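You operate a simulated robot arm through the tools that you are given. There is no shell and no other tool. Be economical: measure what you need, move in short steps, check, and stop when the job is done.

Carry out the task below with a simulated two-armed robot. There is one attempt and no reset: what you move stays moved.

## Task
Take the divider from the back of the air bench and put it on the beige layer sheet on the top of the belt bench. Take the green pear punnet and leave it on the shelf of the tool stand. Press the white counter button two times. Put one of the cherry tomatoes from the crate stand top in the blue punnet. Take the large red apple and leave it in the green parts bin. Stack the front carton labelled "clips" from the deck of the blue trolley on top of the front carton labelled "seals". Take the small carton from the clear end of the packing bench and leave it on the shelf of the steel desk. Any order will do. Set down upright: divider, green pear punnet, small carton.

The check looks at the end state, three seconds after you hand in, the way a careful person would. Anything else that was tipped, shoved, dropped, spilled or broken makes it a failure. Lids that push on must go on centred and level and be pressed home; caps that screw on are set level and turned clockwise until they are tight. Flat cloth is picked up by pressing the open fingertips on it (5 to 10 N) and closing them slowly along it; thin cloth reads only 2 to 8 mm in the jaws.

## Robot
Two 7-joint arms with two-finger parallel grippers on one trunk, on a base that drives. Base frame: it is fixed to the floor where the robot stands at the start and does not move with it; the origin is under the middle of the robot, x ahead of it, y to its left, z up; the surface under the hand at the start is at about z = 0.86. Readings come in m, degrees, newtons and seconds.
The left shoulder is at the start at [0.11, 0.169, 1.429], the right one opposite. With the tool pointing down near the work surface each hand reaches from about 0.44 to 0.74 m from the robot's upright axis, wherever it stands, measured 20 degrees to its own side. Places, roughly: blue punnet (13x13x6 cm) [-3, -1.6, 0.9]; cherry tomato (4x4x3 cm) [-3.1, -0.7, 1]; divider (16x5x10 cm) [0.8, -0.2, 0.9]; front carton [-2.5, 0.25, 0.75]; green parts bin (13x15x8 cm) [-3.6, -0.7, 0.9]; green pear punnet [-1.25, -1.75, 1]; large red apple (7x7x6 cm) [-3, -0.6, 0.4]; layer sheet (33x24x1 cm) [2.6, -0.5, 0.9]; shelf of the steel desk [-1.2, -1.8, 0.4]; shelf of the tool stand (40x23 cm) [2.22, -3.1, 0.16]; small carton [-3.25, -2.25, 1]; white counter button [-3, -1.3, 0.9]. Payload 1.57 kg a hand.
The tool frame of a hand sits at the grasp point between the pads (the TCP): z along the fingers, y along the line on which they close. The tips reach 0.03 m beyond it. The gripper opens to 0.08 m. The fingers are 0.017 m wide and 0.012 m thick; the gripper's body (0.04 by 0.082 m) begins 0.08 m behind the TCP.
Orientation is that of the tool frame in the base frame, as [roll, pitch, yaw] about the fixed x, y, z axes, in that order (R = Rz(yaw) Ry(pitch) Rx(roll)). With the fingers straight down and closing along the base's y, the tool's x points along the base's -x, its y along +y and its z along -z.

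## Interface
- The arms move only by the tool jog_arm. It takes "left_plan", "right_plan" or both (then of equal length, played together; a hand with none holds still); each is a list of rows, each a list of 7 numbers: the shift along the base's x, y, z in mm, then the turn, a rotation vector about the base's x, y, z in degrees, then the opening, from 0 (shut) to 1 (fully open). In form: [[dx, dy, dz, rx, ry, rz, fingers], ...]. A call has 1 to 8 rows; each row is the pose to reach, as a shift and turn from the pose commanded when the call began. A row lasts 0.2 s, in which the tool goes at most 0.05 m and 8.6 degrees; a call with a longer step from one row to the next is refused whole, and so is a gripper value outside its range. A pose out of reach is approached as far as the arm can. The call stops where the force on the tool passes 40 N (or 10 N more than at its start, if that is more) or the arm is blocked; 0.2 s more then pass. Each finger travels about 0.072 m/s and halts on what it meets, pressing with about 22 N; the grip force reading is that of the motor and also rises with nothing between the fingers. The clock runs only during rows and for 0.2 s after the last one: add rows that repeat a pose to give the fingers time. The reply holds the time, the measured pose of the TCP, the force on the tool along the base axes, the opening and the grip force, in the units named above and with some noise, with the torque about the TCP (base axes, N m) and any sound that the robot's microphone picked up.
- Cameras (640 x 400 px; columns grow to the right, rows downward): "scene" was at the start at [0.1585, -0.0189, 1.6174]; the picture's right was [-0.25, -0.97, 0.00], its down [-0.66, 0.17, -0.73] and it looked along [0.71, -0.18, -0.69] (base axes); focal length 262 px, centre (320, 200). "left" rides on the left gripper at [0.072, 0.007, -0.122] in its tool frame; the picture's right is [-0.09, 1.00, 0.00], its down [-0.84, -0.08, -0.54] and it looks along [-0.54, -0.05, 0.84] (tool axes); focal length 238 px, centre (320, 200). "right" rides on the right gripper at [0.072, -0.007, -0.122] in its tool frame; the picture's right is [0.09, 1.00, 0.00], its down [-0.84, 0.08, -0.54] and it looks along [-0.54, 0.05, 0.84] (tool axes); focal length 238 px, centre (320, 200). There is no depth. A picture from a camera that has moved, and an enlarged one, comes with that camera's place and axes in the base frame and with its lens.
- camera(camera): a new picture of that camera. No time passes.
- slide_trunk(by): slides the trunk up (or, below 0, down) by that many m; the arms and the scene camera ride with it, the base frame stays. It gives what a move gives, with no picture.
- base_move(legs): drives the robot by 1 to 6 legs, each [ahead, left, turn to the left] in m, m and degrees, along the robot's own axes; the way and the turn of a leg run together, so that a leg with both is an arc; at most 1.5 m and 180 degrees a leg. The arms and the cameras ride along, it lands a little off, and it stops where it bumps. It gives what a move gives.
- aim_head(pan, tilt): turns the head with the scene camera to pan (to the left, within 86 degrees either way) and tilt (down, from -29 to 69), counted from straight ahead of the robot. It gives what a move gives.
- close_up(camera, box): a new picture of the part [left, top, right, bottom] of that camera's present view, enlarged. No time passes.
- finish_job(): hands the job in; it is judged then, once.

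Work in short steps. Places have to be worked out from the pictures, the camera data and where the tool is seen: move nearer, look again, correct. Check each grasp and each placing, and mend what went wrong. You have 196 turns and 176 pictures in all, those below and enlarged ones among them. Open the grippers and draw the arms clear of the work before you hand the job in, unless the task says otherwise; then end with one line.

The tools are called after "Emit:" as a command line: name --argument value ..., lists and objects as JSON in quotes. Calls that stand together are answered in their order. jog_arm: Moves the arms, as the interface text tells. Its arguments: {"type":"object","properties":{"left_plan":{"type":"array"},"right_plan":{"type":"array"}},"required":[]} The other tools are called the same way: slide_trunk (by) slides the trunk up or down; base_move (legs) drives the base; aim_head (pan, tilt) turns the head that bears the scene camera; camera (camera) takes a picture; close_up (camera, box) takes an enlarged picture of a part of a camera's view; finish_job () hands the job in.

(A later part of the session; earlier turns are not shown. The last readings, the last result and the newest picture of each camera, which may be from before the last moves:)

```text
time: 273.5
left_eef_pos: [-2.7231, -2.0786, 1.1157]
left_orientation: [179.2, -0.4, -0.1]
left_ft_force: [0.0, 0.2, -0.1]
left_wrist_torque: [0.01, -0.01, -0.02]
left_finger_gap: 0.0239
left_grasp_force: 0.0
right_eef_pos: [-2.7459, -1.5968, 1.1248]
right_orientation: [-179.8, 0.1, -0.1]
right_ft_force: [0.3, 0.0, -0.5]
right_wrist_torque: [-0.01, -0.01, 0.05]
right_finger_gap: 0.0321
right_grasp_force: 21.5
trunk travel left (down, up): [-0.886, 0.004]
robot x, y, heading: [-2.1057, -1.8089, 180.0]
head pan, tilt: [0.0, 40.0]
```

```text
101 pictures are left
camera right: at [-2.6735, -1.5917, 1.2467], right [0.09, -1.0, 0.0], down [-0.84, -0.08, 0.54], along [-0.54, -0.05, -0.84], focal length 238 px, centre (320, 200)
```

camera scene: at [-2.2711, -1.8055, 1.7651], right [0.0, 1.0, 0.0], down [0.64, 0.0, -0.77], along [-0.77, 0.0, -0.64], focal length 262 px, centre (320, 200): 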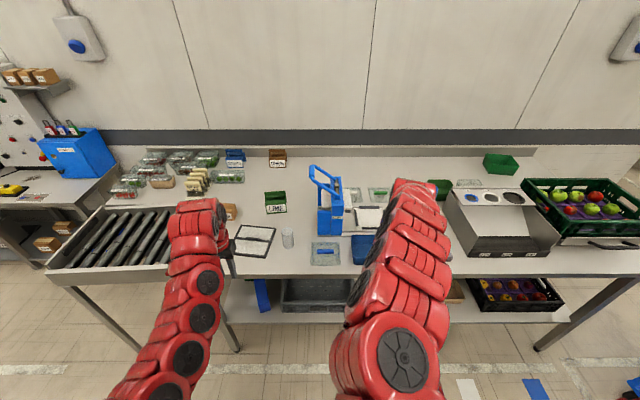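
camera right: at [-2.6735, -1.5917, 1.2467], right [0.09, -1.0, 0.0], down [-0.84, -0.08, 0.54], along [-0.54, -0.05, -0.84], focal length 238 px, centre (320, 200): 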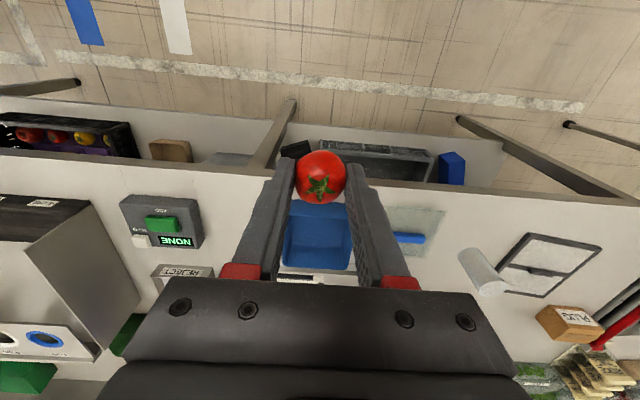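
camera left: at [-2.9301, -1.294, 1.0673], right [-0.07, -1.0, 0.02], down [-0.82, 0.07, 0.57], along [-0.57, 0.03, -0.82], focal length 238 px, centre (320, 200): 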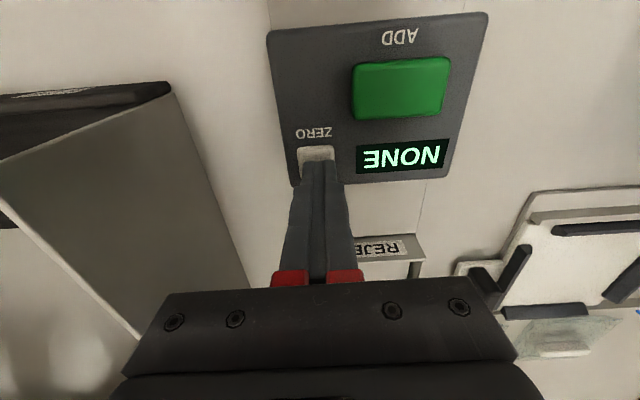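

Punnet centre ≈(-2.98,-1.62). I drive in 0.235 m, shift 22 mm and lower the tomato into it.

Emit:
base_move --legs '[[0.235, 0, 0]]'

Emit:
jog_arm --right_plan '[[0, -22, -40, 0, 0, 0, 0.25], [0, -22, -80, 0, 0, 0, 0.25], [0, -22, -110, 0, 0, 0, 0.25], [0, -22, -110, 0, 0, 0, 0.25]]'

Emit:
camera --camera "right"

```text
time: 275.2
left_eef_pos: [-2.9572, -2.079, 1.1171]
left_orientation: [179.3, -0.3, 0.2]
left_ft_force: [0.3, 0.7, -0.3]
left_wrist_torque: [-0.04, -0.01, 0.01]
left_finger_gap: 0.0238
left_grasp_force: 0.1
right_eef_pos: [-2.9815, -1.5974, 1.126]
right_orientation: [-179.8, 0.2, 0.0]
right_ft_force: [-0.1, 0.9, -0.9]
right_wrist_torque: [0.03, 0.02, 0.01]
right_finger_gap: 0.032
right_grasp_force: 21.9
trunk travel left (down, up): [-0.886, 0.004]
robot x, y, heading: [-2.3377, -1.8045, 180.1]
head pan, tilt: [0.0, 40.0]
```

```text
time: 276.2
left_eef_pos: [-2.957, -2.0797, 1.1165]
left_orientation: [179.4, -0.4, 0.2]
left_ft_force: [0.8, -0.1, 0.4]
left_wrist_torque: [0.05, 0.0, 0.01]
left_finger_gap: 0.0238
left_grasp_force: 0.0
right_eef_pos: [-2.9804, -1.6188, 1.0159]
right_orientation: [-179.8, 0.1, 0.0]
right_ft_force: [0.2, 0.3, 0.6]
right_wrist_torque: [0.06, 0.02, -0.02]
right_finger_gap: 0.032
right_grasp_force: 21.9
trunk travel left (down, up): [-0.886, 0.004]
robot x, y, heading: [-2.3418, -1.8099, 180.2]
head pan, tilt: [0.0, 40.0]
```

```text
100 pictures are left
camera right: at [-2.9093, -1.6147, 1.1381], right [0.09, -1.0, 0.0], down [-0.84, -0.08, 0.54], along [-0.54, -0.05, -0.84], focal length 238 px, centre (320, 200)
```

right: 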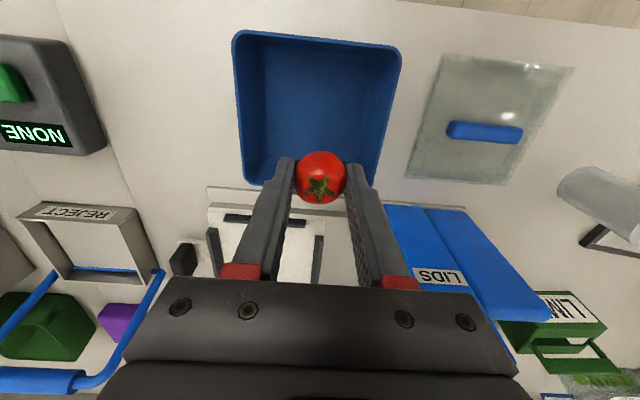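

The punnet centre is really at x≈-2.955. I shift +25 mm and lower to just above its floor.

Emit:
jog_arm --right_plan '[[13, 2, -10, 0, 0, 0, 0.25], [26, 3, -40, 0, 0, 0, 0.25], [26, 3, -75, 0, 0, 0, 0.25], [26, 3, -100, 0, 0, 0, 0.25], [26, 3, -108, 0, 0, 0, 0.25], [26, 3, -108, 0, 0, 0, 0.25]]'

Emit:
camera --camera "right"

```text
time: 277.6
left_eef_pos: [-2.9552, -2.0799, 1.1194]
left_orientation: [179.4, -0.2, 0.0]
left_ft_force: [0.6, 0.0, -0.3]
left_wrist_torque: [0.02, 0.02, -0.02]
left_finger_gap: 0.0238
left_grasp_force: 0.1
right_eef_pos: [-2.9589, -1.6153, 0.9137]
right_orientation: [-179.8, 0.9, -0.3]
right_ft_force: [8.5, 0.5, 31.8]
right_wrist_torque: [-0.13, -0.3, 0.01]
right_finger_gap: 0.0319
right_grasp_force: 22.1
trunk travel left (down, up): [-0.886, 0.004]
robot x, y, heading: [-2.3369, -1.8068, 179.7]
head pan, tilt: [0.0, 40.0]
stopped in row 6 (right hand): the force on the tool passed its limit at 48 N (the readings are from after the stop); the commanded pose is now the measured one
```

```text
99 pictures are left
camera right: at [-2.8839, -1.6116, 1.0342], right [0.09, -1.0, -0.01], down [-0.83, -0.08, 0.55], along [-0.55, -0.04, -0.83], focal length 238 px, centre (320, 200)
```

right: 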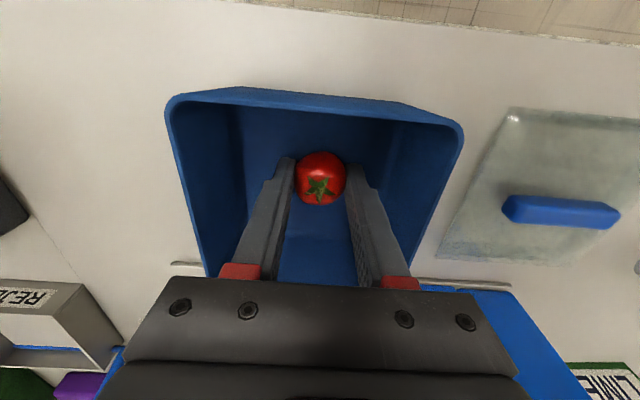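

Tomato rests on the punnet floor. I ease up 3 mm, open and rise.

Emit:
jog_arm --right_plan '[[0, 0, 3, 0, -0.9, 0, 0.3], [0, 0, 4, 0, -0.9, 0, 0.5], [0, 0, 4, 0, -0.9, 0, 0.65], [0, 0, 4, 0, -0.9, 0, 0.65], [0, 0, 50, 0, -0.9, 0, 0.65], [0, 0, 95, 0, -0.9, 0, 0.65], [0, 0, 140, 0, -0.9, 0, 0.65], [0, 0, 185, 0, -0.9, 0, 0.65]]'

Emit:
camera --camera "right"

Emit:
camera --camera "left"

```text
time: 279.4
left_eef_pos: [-2.9577, -2.0797, 1.1175]
left_orientation: [179.4, -0.3, 0.1]
left_ft_force: [-0.4, 0.8, 0.9]
left_wrist_torque: [0.04, 0.04, 0.0]
left_finger_gap: 0.0239
left_grasp_force: 0.1
right_eef_pos: [-2.9686, -1.6132, 1.0924]
right_orientation: [-179.7, -0.4, -0.3]
right_ft_force: [0.7, -0.4, 0.6]
right_wrist_torque: [0.03, 0.03, -0.02]
right_finger_gap: 0.0523
right_grasp_force: 0.1
right hand out of reach, approached as far as the arm can: row 7, 8
trunk travel left (down, up): [-0.886, 0.004]
robot x, y, heading: [-2.3406, -1.8048, 179.7]
head pan, tilt: [0.0, 40.0]
```

```text
98 pictures are left
camera right: at [-2.8968, -1.61, 1.2153], right [0.09, -1.0, 0.0], down [-0.84, -0.08, 0.54], along [-0.53, -0.04, -0.84], focal length 238 px, centre (320, 200)
```

right: 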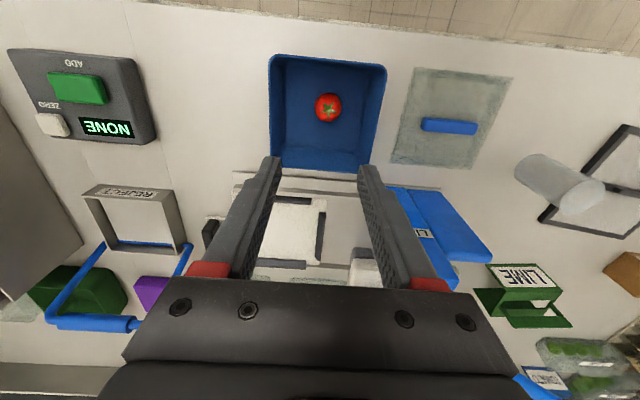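

```text
97 pictures are left
camera left: at [-2.8867, -2.0849, 1.2398], right [-0.09, -1.0, 0.01], down [-0.84, 0.08, 0.54], along [-0.53, 0.04, -0.84], focal length 238 px, centre (320, 200)
```

left: 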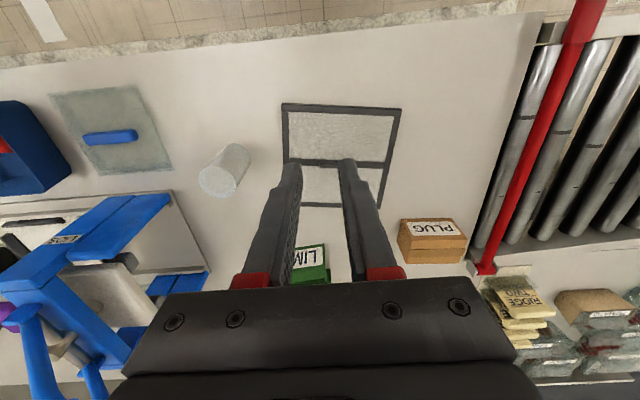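

Tomato done. The small carton is the one marked PLUG, near (-3.21,-2.28); I enlarge it to see its shape.

Emit:
close_up --camera "left" --box '[340, 170, 520, 290]'

Emit:
close_up --camera "scene" --box '[140, 130, 300, 260]'

```text
3.33 times, centred on (430, 230) of left
camera zoom: at [-2.8867, -2.0849, 1.2398], right [-0.09, -1.0, 0.01], down [-0.84, 0.08, 0.54], along [-0.53, 0.04, -0.84], focal length 794 px, centre (-47, 100)
```

zoom: 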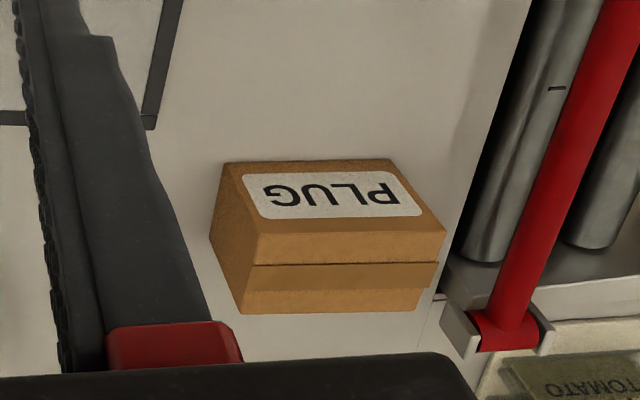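

```text
3.08 times, centred on (220, 195) of scene
camera zoom: at [-2.5056, -1.8079, 1.7654], right [0.0, 1.0, 0.0], down [0.64, 0.0, -0.77], along [-0.77, 0.0, -0.64], focal length 807 px, centre (628, 215)
```

zoom: 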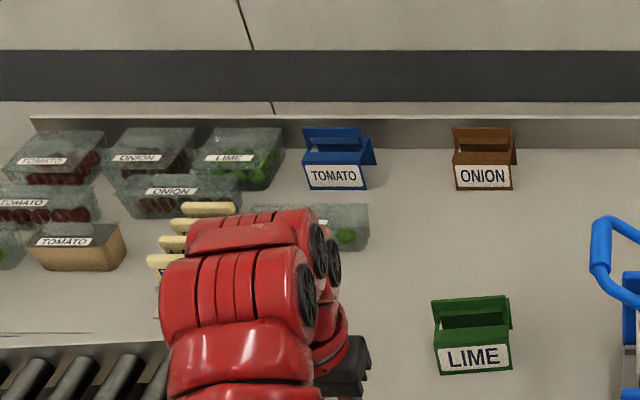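

The PLUG carton is ~10 cm (y) × 5 cm (x) × 7.5 cm high, centred near (-3.21,-2.275). I'll grip it across x with the left hand, so I turn that hand by -90° first.

Emit:
jog_arm --left_plan '[[0, 0, 0, 0, 0, -8.5, 0.5], [0, 0, 0, 0, 0, -17, 0.8], [0, 0, 0, 0, 0, -25.5, 1], [0, 0, 0, 0, 0, -34, 1], [0, 0, 0, 0, 0, -42.5, 1], [0, 0, 0, 0, 0, -51, 1], [0, 0, 0, 0, 0, -59.5, 1], [0, 0, 0, 0, 0, -68, 1]]'

Emit:
base_move --legs '[[0, 0.26, 0], [0.17, 0, 0]]'

Emit:
jog_arm --left_plan '[[0, 10, 0, 0, 0, -8, 1], [0, 30, 0, 0, 0, -16, 1], [-10, 50, 0, 0, 0, -22, 1], [-20, 65, 0, 0, 0, -22, 1], [-20, 65, 0, 0, 0, -22, 1]]'

Emit:
camera --camera "left"

```text
time: 281.2
left_eef_pos: [-2.9598, -2.0782, 1.1165]
left_orientation: [179.3, -0.4, -68.0]
left_ft_force: [0.0, -0.4, 0.6]
left_wrist_torque: [-0.02, 0.01, 0.01]
left_finger_gap: 0.0802
left_grasp_force: 0.0
right_eef_pos: [-2.9697, -1.6132, 1.0918]
right_orientation: [-179.7, -0.4, -0.1]
right_ft_force: [0.3, -0.1, -0.3]
right_wrist_torque: [-0.03, 0.0, -0.01]
right_finger_gap: 0.0518
right_grasp_force: 0.1
trunk travel left (down, up): [-0.886, 0.004]
robot x, y, heading: [-2.3394, -1.81, 179.8]
head pan, tilt: [0.0, 40.0]
```

```text
time: 284.0
left_eef_pos: [-3.0989, -2.3374, 1.1155]
left_orientation: [179.5, -0.5, -68.0]
left_ft_force: [-0.4, 0.2, -0.2]
left_wrist_torque: [0.01, -0.01, -0.01]
left_finger_gap: 0.0799
left_grasp_force: 0.0
right_eef_pos: [-3.1024, -1.8728, 1.0893]
right_orientation: [179.9, -1.7, -0.5]
right_ft_force: [-0.1, -0.5, -0.2]
right_wrist_torque: [0.02, 0.04, 0.03]
right_finger_gap: 0.0516
right_grasp_force: 0.0
trunk travel left (down, up): [-0.886, 0.004]
robot x, y, heading: [-2.4774, -2.0673, 179.8]
head pan, tilt: [0.0, 40.0]
stopped in leg 2: the force on the tool passed its limit at 100 N (the readings are from after the stop); the commanded pose is now the measured one
```

```text
time: 285.2
left_eef_pos: [-3.1182, -2.2706, 1.1163]
left_orientation: [179.5, -0.5, -90.0]
left_ft_force: [-0.4, -0.7, -0.7]
left_wrist_torque: [0.0, -0.01, 0.04]
left_finger_gap: 0.08
left_grasp_force: 0.0
left hand out of reach, approached as far as the arm can: row 2
right_eef_pos: [-3.1025, -1.8748, 1.0896]
right_orientation: [180.0, -1.5, -0.4]
right_ft_force: [-0.2, -0.2, -0.2]
right_wrist_torque: [0.0, 0.03, 0.01]
right_finger_gap: 0.052
right_grasp_force: 0.1
trunk travel left (down, up): [-0.886, 0.004]
robot x, y, heading: [-2.4761, -2.064, 180.0]
head pan, tilt: [0.0, 40.0]
```

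```text
94 pictures are left
camera left: at [-3.1234, -2.342, 1.2396], right [-1.0, 0.09, 0.01], down [0.08, 0.84, 0.54], along [0.04, 0.53, -0.84], focal length 238 px, centre (320, 200)
```

left: 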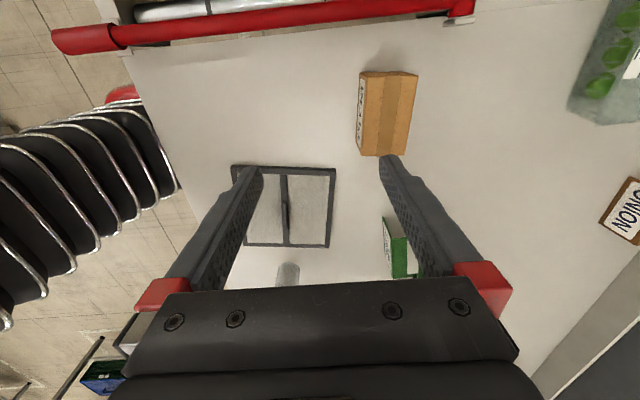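

The right hand struck something (the LIDS press) during the drive. I look before moving anything else.

Emit:
camera --camera "scene"

Emit:
camera --camera "right"

```text
93 pictures are left
camera scene: at [-2.6456, -2.0645, 1.7651], right [0.0, 1.0, 0.0], down [0.64, 0.0, -0.77], along [-0.77, 0.0, -0.64], focal length 262 px, centre (320, 200)
```

scene: 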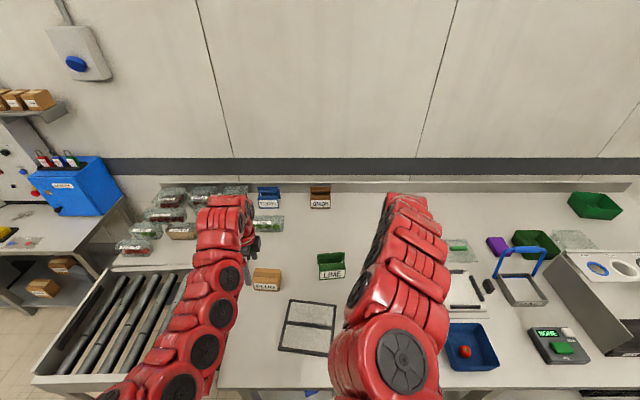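

```text
92 pictures are left
camera right: at [-3.0329, -1.8689, 1.213], right [0.08, -1.0, 0.0], down [-0.85, -0.07, 0.52], along [-0.52, -0.05, -0.85], focal length 238 px, centre (320, 200)
```

right: 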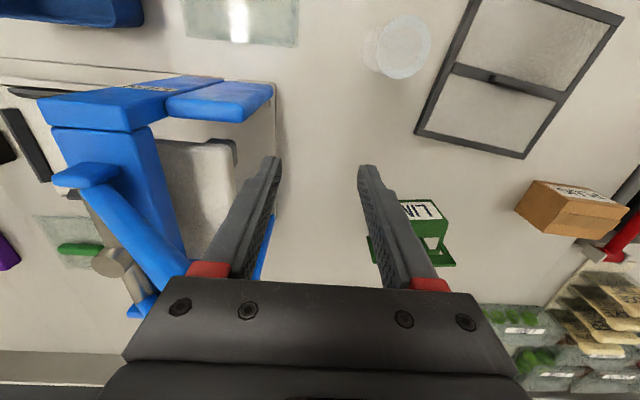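

The press still stands; the gripper is beside its handle. I back straight away 0.15 m and look at it.

Emit:
base_move --legs '[[-0.2, 0, 0]]'

Emit:
camera --camera "right"

Emit:
camera --camera "scene"

```text
time: 286.8
left_eef_pos: [-2.923, -2.2719, 1.115]
left_orientation: [179.4, -0.3, -89.9]
left_ft_force: [-0.5, -0.1, 0.0]
left_wrist_torque: [0.04, -0.03, 0.0]
left_finger_gap: 0.0801
left_grasp_force: 0.0
right_eef_pos: [-2.9067, -1.8742, 1.0882]
right_orientation: [179.9, -1.7, -0.4]
right_ft_force: [-0.5, 0.2, 0.0]
right_wrist_torque: [-0.03, 0.0, 0.0]
right_finger_gap: 0.0522
right_grasp_force: 0.1
trunk travel left (down, up): [-0.886, 0.004]
robot x, y, heading: [-2.281, -2.0679, 179.9]
head pan, tilt: [0.0, 40.0]
```

```text
91 pictures are left
camera right: at [-2.8381, -1.8696, 1.2119], right [0.09, -1.0, 0.01], down [-0.85, -0.07, 0.52], along [-0.52, -0.05, -0.86], focal length 238 px, centre (320, 200)
```

right: 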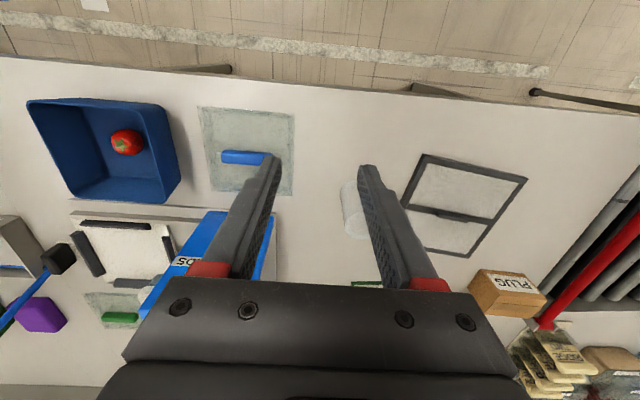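

```text
90 pictures are left
camera scene: at [-2.4517, -2.0648, 1.7648], right [0.0, 1.0, 0.0], down [0.64, 0.0, -0.76], along [-0.76, 0.0, -0.64], focal length 262 px, centre (320, 200)
```

scene: 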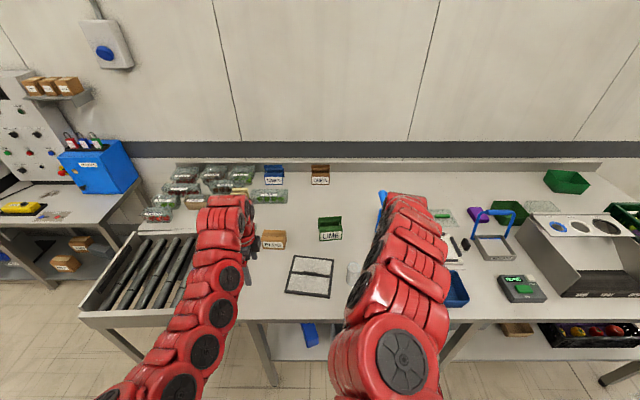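

I return to the earlier vantage point to compare the press with the earlier picture.

Emit:
base_move --legs '[[-0.175, 0, 0], [0, -0.258, 0]]'

Emit:
close_up --camera "scene" --box '[260, 140, 420, 280]'

Emit:
camera --camera "scene"

```text
time: 289.7
left_eef_pos: [-2.742, -2.0151, 1.1163]
left_orientation: [179.4, -0.4, -90.3]
left_ft_force: [-0.1, -0.2, 0.0]
left_wrist_torque: [-0.03, 0.02, 0.0]
left_finger_gap: 0.0801
left_grasp_force: 0.0
right_eef_pos: [-2.7243, -1.6168, 1.0905]
right_orientation: [179.9, -1.5, -0.7]
right_ft_force: [0.8, -1.1, 0.7]
right_wrist_torque: [0.0, -0.04, -0.03]
right_finger_gap: 0.0521
right_grasp_force: 0.1
trunk travel left (down, up): [-0.886, 0.004]
robot x, y, heading: [-2.1002, -1.8126, 179.5]
head pan, tilt: [0.0, 40.0]
```

```text
2.86 times, centred on (340, 210) of scene
camera zoom: at [-2.2693, -1.8116, 1.7652], right [0.01, 1.0, 0.0], down [0.64, 0.0, -0.77], along [-0.77, 0.01, -0.64], focal length 750 px, centre (263, 171)
```

zoom: 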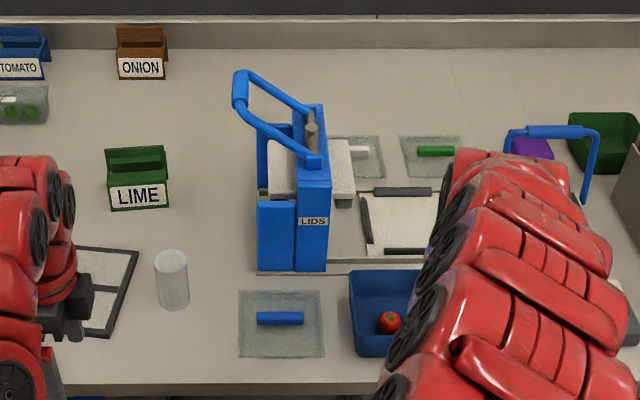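

```text
88 pictures are left
camera scene: at [-2.2693, -1.8116, 1.7652], right [0.01, 1.0, 0.0], down [0.64, 0.0, -0.77], along [-0.77, 0.01, -0.64], focal length 262 px, centre (320, 200)
```

scene: 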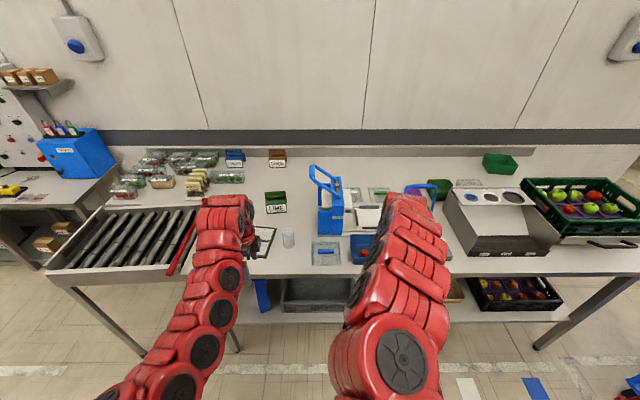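

The press is unchanged. I swing the right hand out to the side and back, so that it keeps clear of the press.

Emit:
jog_arm --right_plan '[[30, 37, 0, 0, 0, 0, 0.6], [61, 75, 0, 0, 0, 0, 0.6], [92, 112, 0, 0, 0, 0, 0.6], [122, 150, 0, 0, 0, 0, 0.6], [153, 187, 0, 0, 0, 0, 0.6], [184, 225, 0, 0, 0, 0, 0.6], [214, 262, 0, 0, 0, 0, 0.6], [245, 300, 0, 0, 0, 0, 0.6]]'

```text
time: 291.5
left_eef_pos: [-2.7429, -2.0133, 1.1182]
left_orientation: [179.3, -0.5, -90.2]
left_ft_force: [0.1, 0.7, 0.4]
left_wrist_torque: [-0.03, 0.01, 0.02]
left_finger_gap: 0.0799
left_grasp_force: 0.0
right_eef_pos: [-2.5386, -1.2649, 1.0514]
right_orientation: [179.8, -1.5, -0.6]
right_ft_force: [1.7, -0.1, 0.0]
right_wrist_torque: [-0.02, 0.01, 0.0]
right_finger_gap: 0.0477
right_grasp_force: 0.0
right hand out of reach, approached as far as the arm can: row 1, 2, 3, 4, 5, 6, 7, 8
trunk travel left (down, up): [-0.886, 0.004]
robot x, y, heading: [-2.0991, -1.8109, 179.5]
head pan, tilt: [0.0, 40.0]
```

Right hand is tucked aside. I strafe south 0.25 and drive in 0.4 m toward the carton.

Emit:
base_move --legs '[[0, 0.25, 0.5], [0.42, 0, 0]]'

Emit:
camera --camera "left"

```text
time: 295.5
left_eef_pos: [-3.1594, -2.2721, 1.1168]
left_orientation: [179.4, -0.4, -89.9]
left_ft_force: [0.4, 0.4, 0.0]
left_wrist_torque: [-0.02, 0.01, -0.01]
left_finger_gap: 0.0799
left_grasp_force: 0.1
right_eef_pos: [-2.9622, -1.5235, 1.0523]
right_orientation: [179.7, -1.6, -0.1]
right_ft_force: [0.5, -0.2, 0.7]
right_wrist_torque: [0.0, 0.02, -0.01]
right_finger_gap: 0.0482
right_grasp_force: 0.0
trunk travel left (down, up): [-0.886, 0.004]
robot x, y, heading: [-2.5242, -2.0637, -179.9]
head pan, tilt: [0.0, 40.0]
```

```text
87 pictures are left
camera left: at [-3.1638, -2.3439, 1.2403], right [-1.0, 0.09, 0.01], down [0.08, 0.84, 0.53], along [0.04, 0.53, -0.84], focal length 238 px, centre (320, 200)
```

left: 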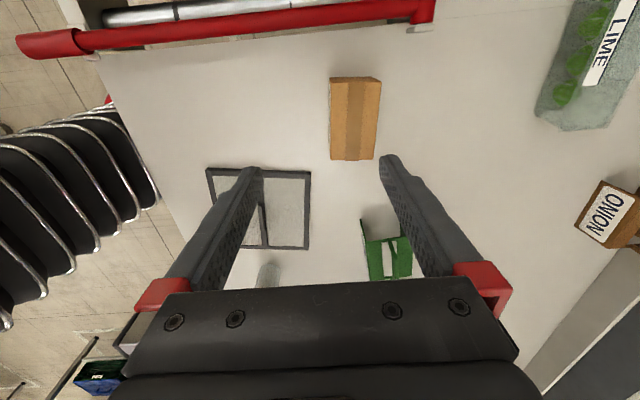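

Carton centre ≈(-3.203,-2.263), 57 mm across. I line up and descend part way.

Emit:
jog_arm --left_plan '[[-22, 4, -20, 0, 0, 0, 1], [-44, 9, -50, 0, 0, 0, 1], [-44, 9, -90, 0, 0, 0, 1], [-44, 9, -120, 0, 0, 0, 1], [-44, 9, -120, 0, 0, 0, 1]]'

Emit:
camera --camera "left"

```text
time: 296.7
left_eef_pos: [-3.2024, -2.2639, 0.995]
left_orientation: [179.3, -0.3, -89.7]
left_ft_force: [0.3, 0.3, -0.3]
left_wrist_torque: [-0.03, -0.01, -0.03]
left_finger_gap: 0.0799
left_grasp_force: 0.0
right_eef_pos: [-2.9629, -1.5239, 1.0506]
right_orientation: [179.8, -1.7, -0.2]
right_ft_force: [-1.1, -0.9, -0.3]
right_wrist_torque: [0.02, 0.02, 0.0]
right_finger_gap: 0.0482
right_grasp_force: 0.1
trunk travel left (down, up): [-0.886, 0.004]
robot x, y, heading: [-2.5205, -2.0639, -179.9]
head pan, tilt: [0.0, 40.0]
```

```text
86 pictures are left
camera left: at [-3.2071, -2.3352, 1.1188], right [-1.0, 0.09, 0.01], down [0.08, 0.84, 0.54], along [0.04, 0.53, -0.84], focal length 238 px, centre (320, 200)
```

left: 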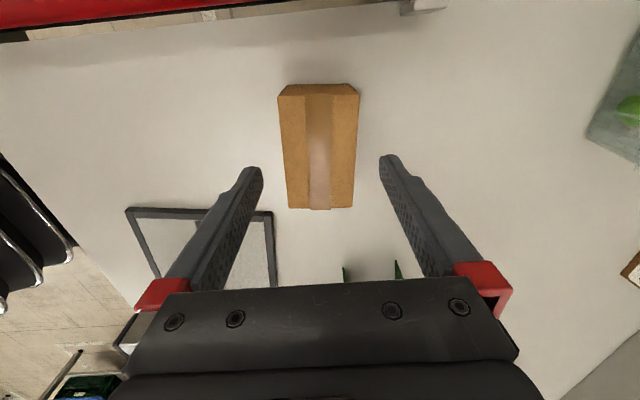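

Well centred. I descend around it and close.

Emit:
jog_arm --left_plan '[[0, -2, -30, 0, 0, 0, 1], [0, -2, -60, 0, 0, 0, 1], [0, -2, -85, 0, 0, 0, 1], [0, -2, -85, 0, 0, 0, 0.7], [0, -2, -85, 0, 0, 0, 0.4], [0, -2, -85, 0, 0, 0, 0.4], [0, -2, -85, 0, 0, 0, 0.4]]'

Emit:
jog_arm --left_plan '[[0, 0, 20, 0, 0, 0, 0.4], [0, 0, 60, 0, 0, 0, 0.4], [0, 0, 100, 0, 0, 0, 0.4], [0, 0, 140, 0, 0, 0, 0.4], [0, 0, 180, 0, 0, 0, 0.4]]'

Emit:
camera --camera "left"

```text
time: 298.3
left_eef_pos: [-3.1904, -2.2666, 0.9352]
left_orientation: [179.2, -0.3, -89.8]
left_ft_force: [-3.8, -0.6, 12.6]
left_wrist_torque: [-0.27, -0.23, -0.04]
left_finger_gap: 0.0577
left_grasp_force: 22.6
left hand out of reach, approached as far as the arm can: row 2, 3, 4, 5, 6, 7
right_eef_pos: [-2.9621, -1.5233, 1.0521]
right_orientation: [179.7, -1.6, -0.2]
right_ft_force: [-0.3, 0.2, -1.2]
right_wrist_torque: [-0.01, 0.01, 0.0]
right_finger_gap: 0.0481
right_grasp_force: 0.0
trunk travel left (down, up): [-0.886, 0.004]
robot x, y, heading: [-2.5181, -2.0705, -180.2]
head pan, tilt: [0.0, 40.0]
```

```text
time: 299.5
left_eef_pos: [-3.193, -2.2658, 1.1163]
left_orientation: [179.3, -0.4, -89.8]
left_ft_force: [0.5, 0.4, -2.1]
left_wrist_torque: [0.0, 0.05, -0.03]
left_finger_gap: 0.0574
left_grasp_force: 22.4
right_eef_pos: [-2.9621, -1.5244, 1.052]
right_orientation: [179.7, -1.6, -0.2]
right_ft_force: [0.6, 0.2, -0.4]
right_wrist_torque: [0.01, 0.01, 0.01]
right_finger_gap: 0.048
right_grasp_force: 0.0
trunk travel left (down, up): [-0.886, 0.004]
robot x, y, heading: [-2.5264, -2.0657, -180.0]
head pan, tilt: [0.0, 40.0]
```

```text
85 pictures are left
camera left: at [-3.1976, -2.3379, 1.2381], right [-1.0, 0.09, 0.01], down [0.08, 0.84, 0.54], along [0.04, 0.53, -0.84], focal length 238 px, centre (320, 200)
```

left: 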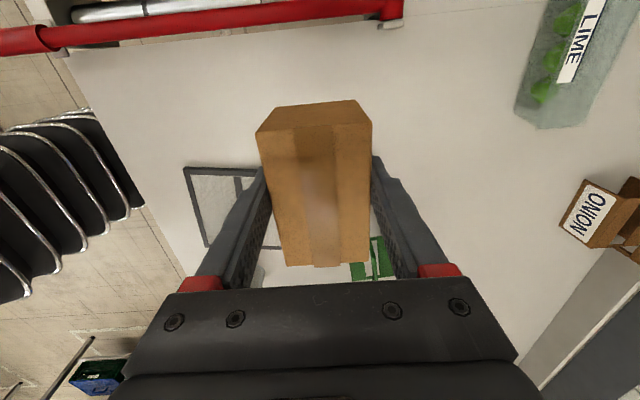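

Carton held. I back off, go north, turn to face the steel desk and sidestep in front of it.

Emit:
base_move --legs '[[-0.3, 0, 0], [0, -1.15, 0], [0, 0, 90], [0, 0.95, 0]]'

Emit:
aim_head --pan 0 --tilt 45

Emit:
camera --camera "scene"

```text
time: 315.3
left_eef_pos: [-1.0965, -1.6196, 1.1141]
left_orientation: [179.4, -0.4, -0.8]
left_ft_force: [0.3, 0.1, -1.0]
left_wrist_torque: [-0.04, -0.01, 0.01]
left_finger_gap: 0.0576
left_grasp_force: 22.0
right_eef_pos: [-1.8334, -1.3751, 1.0516]
right_orientation: [179.8, -1.6, 88.6]
right_ft_force: [-0.4, -0.1, 0.3]
right_wrist_torque: [0.03, 0.0, 0.02]
right_finger_gap: 0.0481
right_grasp_force: 0.0
trunk travel left (down, up): [-0.886, 0.004]
robot x, y, heading: [-1.2868, -0.9427, -91.1]
head pan, tilt: [0.0, 40.0]
```

```text
time: 315.9
left_eef_pos: [-1.0952, -1.6188, 1.1153]
left_orientation: [179.4, -0.4, -0.8]
left_ft_force: [-0.2, 0.0, -0.8]
left_wrist_torque: [-0.02, -0.02, -0.02]
left_finger_gap: 0.0576
left_grasp_force: 21.8
right_eef_pos: [-1.8338, -1.3757, 1.0515]
right_orientation: [179.8, -1.6, 88.7]
right_ft_force: [0.3, 0.0, -0.1]
right_wrist_torque: [0.0, 0.0, 0.03]
right_finger_gap: 0.0479
right_grasp_force: 0.1
trunk travel left (down, up): [-0.886, 0.004]
robot x, y, heading: [-1.284, -0.9434, -91.2]
head pan, tilt: [0.0, 45.0]
```

```text
84 pictures are left
camera scene: at [-1.2894, -1.1032, 1.7579], right [-1.0, 0.02, 0.0], down [0.01, 0.71, -0.71], along [-0.01, -0.71, -0.71], focal length 262 px, centre (320, 200)
```

scene: 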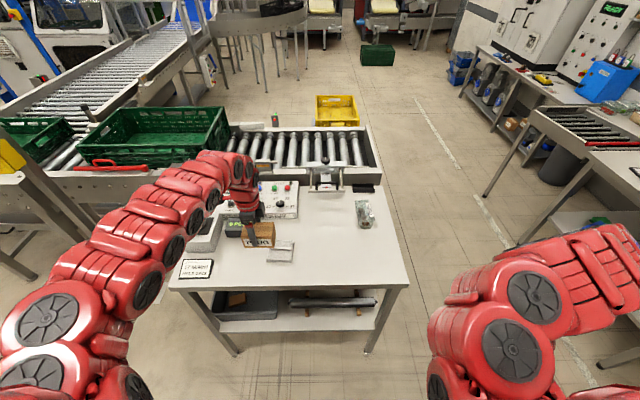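

I enlarge the shelf to see where it is free.

Emit:
close_up --camera "scene" --box '[190, 260, 400, 370]'

```text
3.05 times, centred on (295, 315) of scene
camera zoom: at [-1.2894, -1.1032, 1.7579], right [-1.0, 0.02, 0.0], down [0.01, 0.71, -0.71], along [-0.01, -0.71, -0.71], focal length 800 px, centre (396, -150)
```

zoom: 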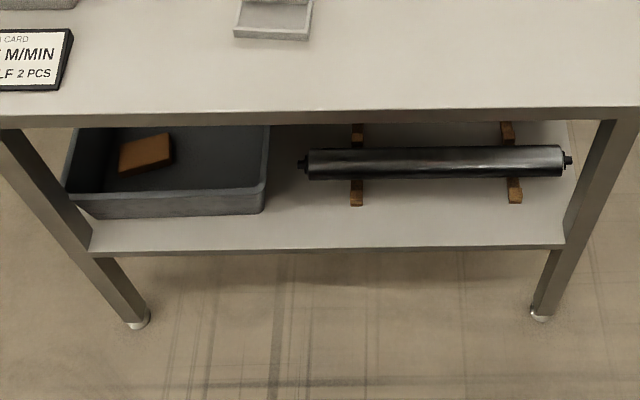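

Free spot: the shelf in front of the roller, between its two wooden blocks (x −1.475…−1.26, y −1.56…−1.65). The carton already has its long side along x, so it can go in there directly. I back off, shift, and lower.

Emit:
base_move --legs '[[-0.28, 0, 1.1], [0, -0.27, 0]]'

Emit:
slide_trunk --by -0.4

Emit:
slide_trunk --by -0.18

Emit:
camera --camera "scene"

```text
time: 319.4
left_eef_pos: [-1.3419, -1.3322, 1.1148]
left_orientation: [179.3, -0.4, 0.6]
left_ft_force: [-0.1, 0.1, -1.2]
left_wrist_torque: [-0.02, 0.03, -0.04]
left_finger_gap: 0.0578
left_grasp_force: 22.3
right_eef_pos: [-2.0866, -1.1054, 1.0517]
right_orientation: [179.7, -1.6, 90.2]
right_ft_force: [-0.3, 0.0, 0.7]
right_wrist_torque: [0.04, 0.02, 0.01]
right_finger_gap: 0.0482
right_grasp_force: 0.0
trunk travel left (down, up): [-0.886, 0.004]
robot x, y, heading: [-1.5507, -0.6591, -89.7]
head pan, tilt: [0.0, 45.0]
```

```text
time: 323.2
left_eef_pos: [-1.3423, -1.3315, 0.7138]
left_orientation: [179.5, -0.4, 0.5]
left_ft_force: [0.4, 0.2, -1.1]
left_wrist_torque: [0.0, -0.04, -0.01]
left_finger_gap: 0.0576
left_grasp_force: 22.5
right_eef_pos: [-2.088, -1.106, 0.6515]
right_orientation: [179.7, -1.6, 90.1]
right_ft_force: [0.1, 0.5, 0.2]
right_wrist_torque: [-0.02, 0.01, 0.0]
right_finger_gap: 0.0481
right_grasp_force: 0.0
trunk travel left (down, up): [-0.486, 0.404]
robot x, y, heading: [-1.5511, -0.6581, -89.8]
head pan, tilt: [0.0, 45.0]
```

```text
time: 325.2
left_eef_pos: [-1.3434, -1.3305, 0.5338]
left_orientation: [179.4, -0.4, 0.6]
left_ft_force: [-0.3, 0.0, -1.4]
left_wrist_torque: [-0.03, 0.0, 0.02]
left_finger_gap: 0.0576
left_grasp_force: 21.9
right_eef_pos: [-2.0876, -1.1061, 0.4718]
right_orientation: [179.7, -1.6, 90.2]
right_ft_force: [-0.8, 0.2, 1.0]
right_wrist_torque: [0.01, 0.04, -0.01]
right_finger_gap: 0.048
right_grasp_force: 0.1
trunk travel left (down, up): [-0.306, 0.584]
robot x, y, heading: [-1.5456, -0.6575, -89.4]
head pan, tilt: [0.0, 45.0]
```

```text
82 pictures are left
camera scene: at [-1.5499, -0.8194, 1.1779], right [-1.0, -0.01, 0.0], down [-0.01, 0.71, -0.71], along [0.01, -0.71, -0.71], focal length 262 px, centre (320, 200)
```

scene: 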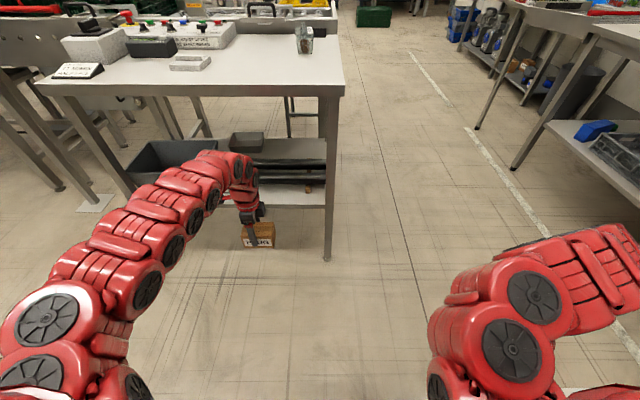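

The wrist top is ~0.295 m above TCP, so at placement (~0.77) it clears the desk underside (0.87). I zoom on the shelf to refine the spot.

Emit:
close_up --camera "scene" --box '[200, 110, 350, 260]'

Emit:
camera --camera "left"

```text
2.67 times, centred on (275, 185) of scene
camera zoom: at [-1.5499, -0.8194, 1.1779], right [-1.0, -0.01, 0.0], down [-0.01, 0.71, -0.71], along [0.01, -0.71, -0.71], focal length 700 px, centre (440, 240)
```

zoom: 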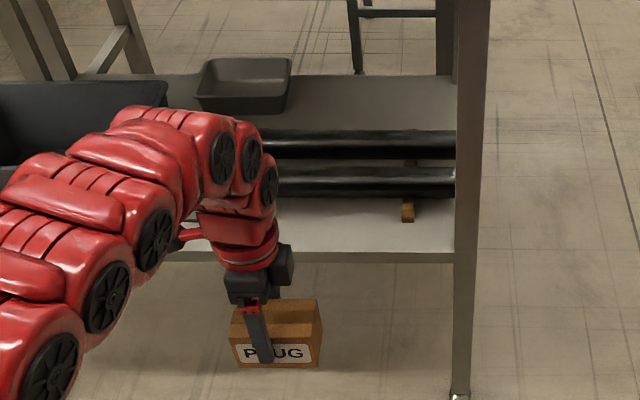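

```text
80 pictures are left
camera left: at [-1.2721, -1.3356, 0.6574], right [-0.08, -1.0, 0.01], down [-0.84, 0.07, 0.53], along [-0.53, 0.03, -0.84], focal length 238 px, centre (320, 200)
```

left: 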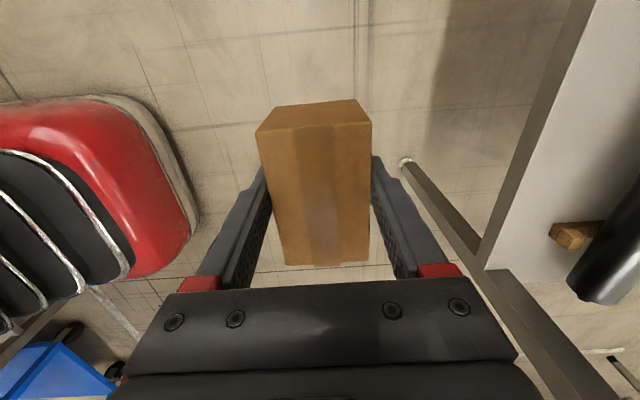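

Roller front surface ≈ y −1.648, shelf edge ≈ −1.56, shelf z≈0.413. Target carton centre y≈−1.593. I drive in 0.25 m.

Emit:
base_move --legs '[[0.25, 0, 0]]'

Emit:
camera --camera "left"

Emit:
camera --camera "scene"

```text
time: 327.0
left_eef_pos: [-1.3382, -1.5748, 0.5341]
left_orientation: [179.3, -0.4, 0.8]
left_ft_force: [-0.5, 0.2, -2.0]
left_wrist_torque: [-0.01, 0.01, -0.01]
left_finger_gap: 0.0578
left_grasp_force: 22.3
right_eef_pos: [-2.0837, -1.3525, 0.4706]
right_orientation: [179.7, -1.6, 90.4]
right_ft_force: [-0.9, -0.1, -0.4]
right_wrist_torque: [0.0, 0.0, -0.04]
right_finger_gap: 0.0478
right_grasp_force: 0.0
trunk travel left (down, up): [-0.306, 0.584]
robot x, y, heading: [-1.5468, -0.9042, -89.2]
head pan, tilt: [0.0, 45.0]
```

```text
79 pictures are left
camera left: at [-1.267, -1.5791, 0.6567], right [-0.08, -1.0, 0.01], down [-0.84, 0.07, 0.54], along [-0.53, 0.03, -0.84], focal length 238 px, centre (320, 200)
```

left: 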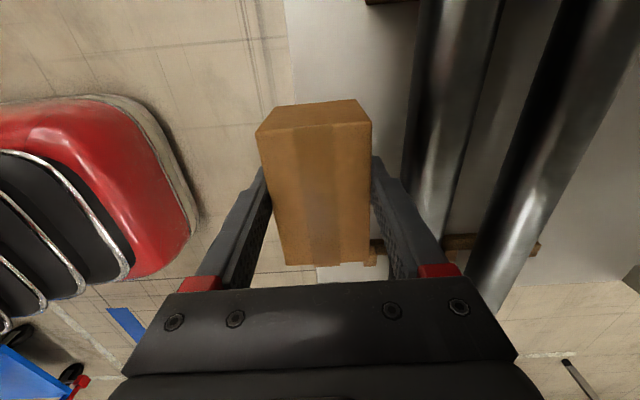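

```text
78 pictures are left
camera scene: at [-1.547, -1.0646, 1.1777], right [-1.0, -0.01, 0.0], down [-0.01, 0.71, -0.71], along [0.01, -0.71, -0.71], focal length 262 px, centre (320, 200)
```

scene: 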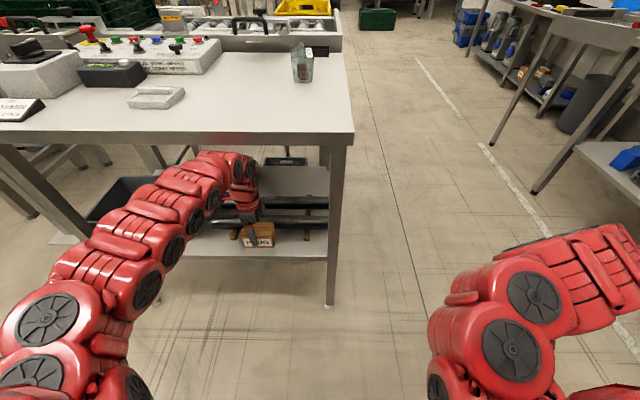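

Measured again: shelf edge −1.555, roller front −1.66. I move 25 mm further in and lower to just above the shelf.

Emit:
jog_arm --left_plan '[[0, -12, 0, 0, 0, -0.4, 0.4], [0, -25, -10, 0, 0, -0.8, 0.4], [0, -25, -25, 0, 0, -0.8, 0.4], [0, -25, -36, 0, 0, -0.8, 0.4], [0, -25, -40, 0, 0, -0.8, 0.4], [0, -25, -40, 0, 0, -0.8, 0.4]]'

Emit:
jog_arm --left_plan '[[0, 0, -3, 0, 0, 0, 0.4], [0, 0, -6, 0, 0, 0, 0.4], [0, 0, -9, 0, 0, 0, 0.4], [0, 0, -9, 0, 0, 0, 0.4]]'

```text
time: 328.4
left_eef_pos: [-1.338, -1.5993, 0.4946]
left_orientation: [179.5, -0.4, 0.0]
left_ft_force: [0.2, 0.0, -1.3]
left_wrist_torque: [0.04, 0.01, -0.01]
left_finger_gap: 0.0576
left_grasp_force: 21.6
right_eef_pos: [-2.0846, -1.3527, 0.4708]
right_orientation: [179.8, -1.7, 90.3]
right_ft_force: [0.1, 0.9, 0.4]
right_wrist_torque: [-0.05, -0.01, 0.04]
right_finger_gap: 0.0481
right_grasp_force: 0.1
trunk travel left (down, up): [-0.306, 0.584]
robot x, y, heading: [-1.5493, -0.9034, -89.3]
head pan, tilt: [0.0, 45.0]
```

```text
time: 329.4
left_eef_pos: [-1.3378, -1.5987, 0.4855]
left_orientation: [179.4, -0.4, 0.0]
left_ft_force: [-0.3, -0.8, -1.4]
left_wrist_torque: [0.01, -0.02, 0.03]
left_finger_gap: 0.0577
left_grasp_force: 22.3
right_eef_pos: [-2.0821, -1.3526, 0.471]
right_orientation: [179.8, -1.6, 90.4]
right_ft_force: [-0.2, -0.8, 0.1]
right_wrist_torque: [0.03, 0.0, -0.03]
right_finger_gap: 0.0481
right_grasp_force: 0.0
trunk travel left (down, up): [-0.306, 0.584]
robot x, y, heading: [-1.5452, -0.9078, -89.5]
head pan, tilt: [0.0, 45.0]
```

Emit:
jog_arm --left_plan '[[0, 0, -3, 0, 0, 0, 0.4], [0, 0, -6, 0, 0, 0, 0.4], [0, 0, -9, 0, 0, 0, 0.4], [0, 0, -12, 0, 0, 0, 0.4], [0, 0, -12, 0, 0, 0, 0.4]]'

```text
time: 330.6
left_eef_pos: [-1.3391, -1.5987, 0.4741]
left_orientation: [179.2, -0.5, 0.1]
left_ft_force: [-0.2, 0.1, 7.9]
left_wrist_torque: [0.29, -0.36, 0.02]
left_finger_gap: 0.0579
left_grasp_force: 22.0
right_eef_pos: [-2.0844, -1.3524, 0.4722]
right_orientation: [179.6, -1.6, 90.4]
right_ft_force: [0.3, -0.4, -0.3]
right_wrist_torque: [-0.02, -0.02, 0.03]
right_finger_gap: 0.0481
right_grasp_force: 0.1
trunk travel left (down, up): [-0.306, 0.584]
robot x, y, heading: [-1.5489, -0.9057, -89.4]
head pan, tilt: [0.0, 45.0]
```

Contact. I open only slightly (about 4 mm each side) and check.

Emit:
jog_arm --left_plan '[[0, 0, 0, 0, 0, 0, 0.78], [0, 0, 0, 0, 0, 0, 0.82], [0, 0, 0, 0, 0, 0, 0.82]]'

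Emit:
camera --camera "left"

```text
time: 331.4
left_eef_pos: [-1.3389, -1.5988, 0.4742]
left_orientation: [179.4, -0.4, 0.1]
left_ft_force: [1.2, -0.1, -0.4]
left_wrist_torque: [-0.01, 0.0, 0.0]
left_finger_gap: 0.0655
left_grasp_force: 0.1
right_eef_pos: [-2.0845, -1.3516, 0.4716]
right_orientation: [179.7, -1.6, 90.4]
right_ft_force: [-0.6, 0.3, -0.1]
right_wrist_torque: [0.0, -0.02, 0.01]
right_finger_gap: 0.0482
right_grasp_force: 0.0
trunk travel left (down, up): [-0.306, 0.584]
robot x, y, heading: [-1.549, -0.9029, -89.4]
head pan, tilt: [0.0, 45.0]
```

```text
77 pictures are left
camera left: at [-1.2671, -1.6044, 0.5962], right [-0.09, -1.0, 0.01], down [-0.84, 0.08, 0.53], along [-0.53, 0.04, -0.84], focal length 238 px, centre (320, 200)
```

left: 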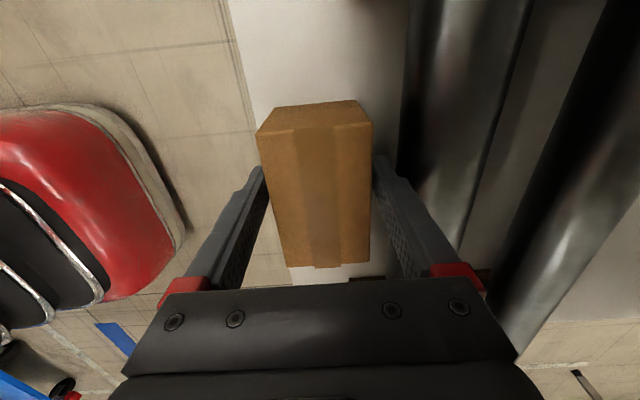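

Released. I raise 45 mm (staying below the desk top) and back straight out.

Emit:
jog_arm --left_plan '[[0, 0, 15, 0, 0, 0, 0.82], [0, 0, 30, 0, 0, 0, 0.82], [0, 0, 46, 0, 0, 0, 0.82], [0, 0, 46, 0, 0, 0, 0.82]]'

Emit:
camera --camera "left"

```text
time: 332.4
left_eef_pos: [-1.337, -1.5983, 0.519]
left_orientation: [179.4, -0.3, 0.1]
left_ft_force: [0.1, -0.4, -0.8]
left_wrist_torque: [0.02, 0.03, -0.01]
left_finger_gap: 0.0656
left_grasp_force: 0.0
right_eef_pos: [-2.0845, -1.3523, 0.4717]
right_orientation: [179.8, -1.6, 90.5]
right_ft_force: [0.7, -1.0, 0.9]
right_wrist_torque: [0.01, -0.01, 0.0]
right_finger_gap: 0.0477
right_grasp_force: 0.0
trunk travel left (down, up): [-0.306, 0.584]
robot x, y, heading: [-1.5465, -0.904, -89.3]
head pan, tilt: [0.0, 45.0]
```

```text
76 pictures are left
camera left: at [-1.2664, -1.6046, 0.6419], right [-0.09, -1.0, 0.01], down [-0.84, 0.08, 0.54], along [-0.53, 0.04, -0.84], focal length 238 px, centre (320, 200)
```

left: 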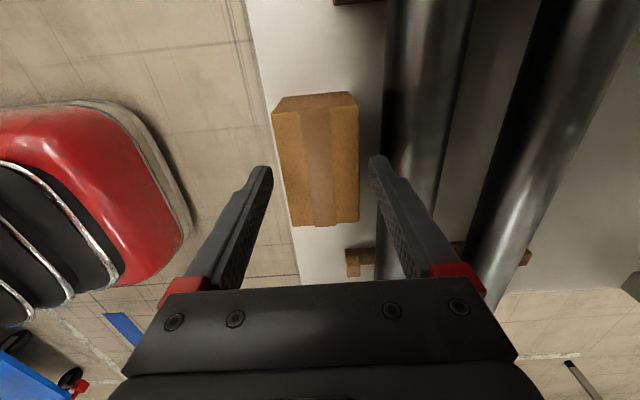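

Carton stands on the shelf. I raise another 12 mm and drive back out.

Emit:
jog_arm --left_plan '[[0, 0, 12, 0, 0, 0, 0.82], [0, 0, 12, 0, 0, 0, 0.82]]'

Emit:
base_move --legs '[[-0.3, 0, 0]]'

Emit:
camera --camera "left"

```text
time: 333.0
left_eef_pos: [-1.3392, -1.5984, 0.5287]
left_orientation: [179.7, -0.4, 0.0]
left_ft_force: [0.0, -0.3, 0.1]
left_wrist_torque: [0.02, -0.02, 0.0]
left_finger_gap: 0.0656
left_grasp_force: 0.0
right_eef_pos: [-2.083, -1.3524, 0.4708]
right_orientation: [179.8, -1.8, 90.4]
right_ft_force: [0.2, 0.3, 0.0]
right_wrist_torque: [-0.01, -0.04, -0.01]
right_finger_gap: 0.0482
right_grasp_force: 0.0
trunk travel left (down, up): [-0.306, 0.584]
robot x, y, heading: [-1.5472, -0.9011, -89.3]
head pan, tilt: [0.0, 45.0]
```

```text
time: 335.1
left_eef_pos: [-1.3414, -1.2976, 0.5324]
left_orientation: [179.3, -0.4, 0.1]
left_ft_force: [-0.3, -0.5, -0.8]
left_wrist_torque: [0.0, 0.01, 0.03]
left_finger_gap: 0.0658
left_grasp_force: 0.1
right_eef_pos: [-2.0872, -1.0505, 0.4709]
right_orientation: [179.8, -1.5, 90.4]
right_ft_force: [-1.0, 0.0, 0.3]
right_wrist_torque: [0.0, -0.01, 0.0]
right_finger_gap: 0.0481
right_grasp_force: 0.1
trunk travel left (down, up): [-0.306, 0.584]
robot x, y, heading: [-1.5492, -0.6024, -89.4]
head pan, tilt: [0.0, 45.0]
```

```text
75 pictures are left
camera left: at [-1.2711, -1.3034, 0.6552], right [-0.09, -1.0, 0.01], down [-0.84, 0.08, 0.53], along [-0.53, 0.04, -0.84], focal length 238 px, centre (320, 200)
```

left: 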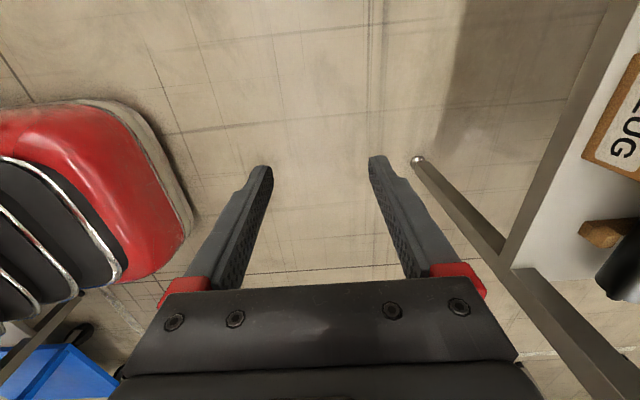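

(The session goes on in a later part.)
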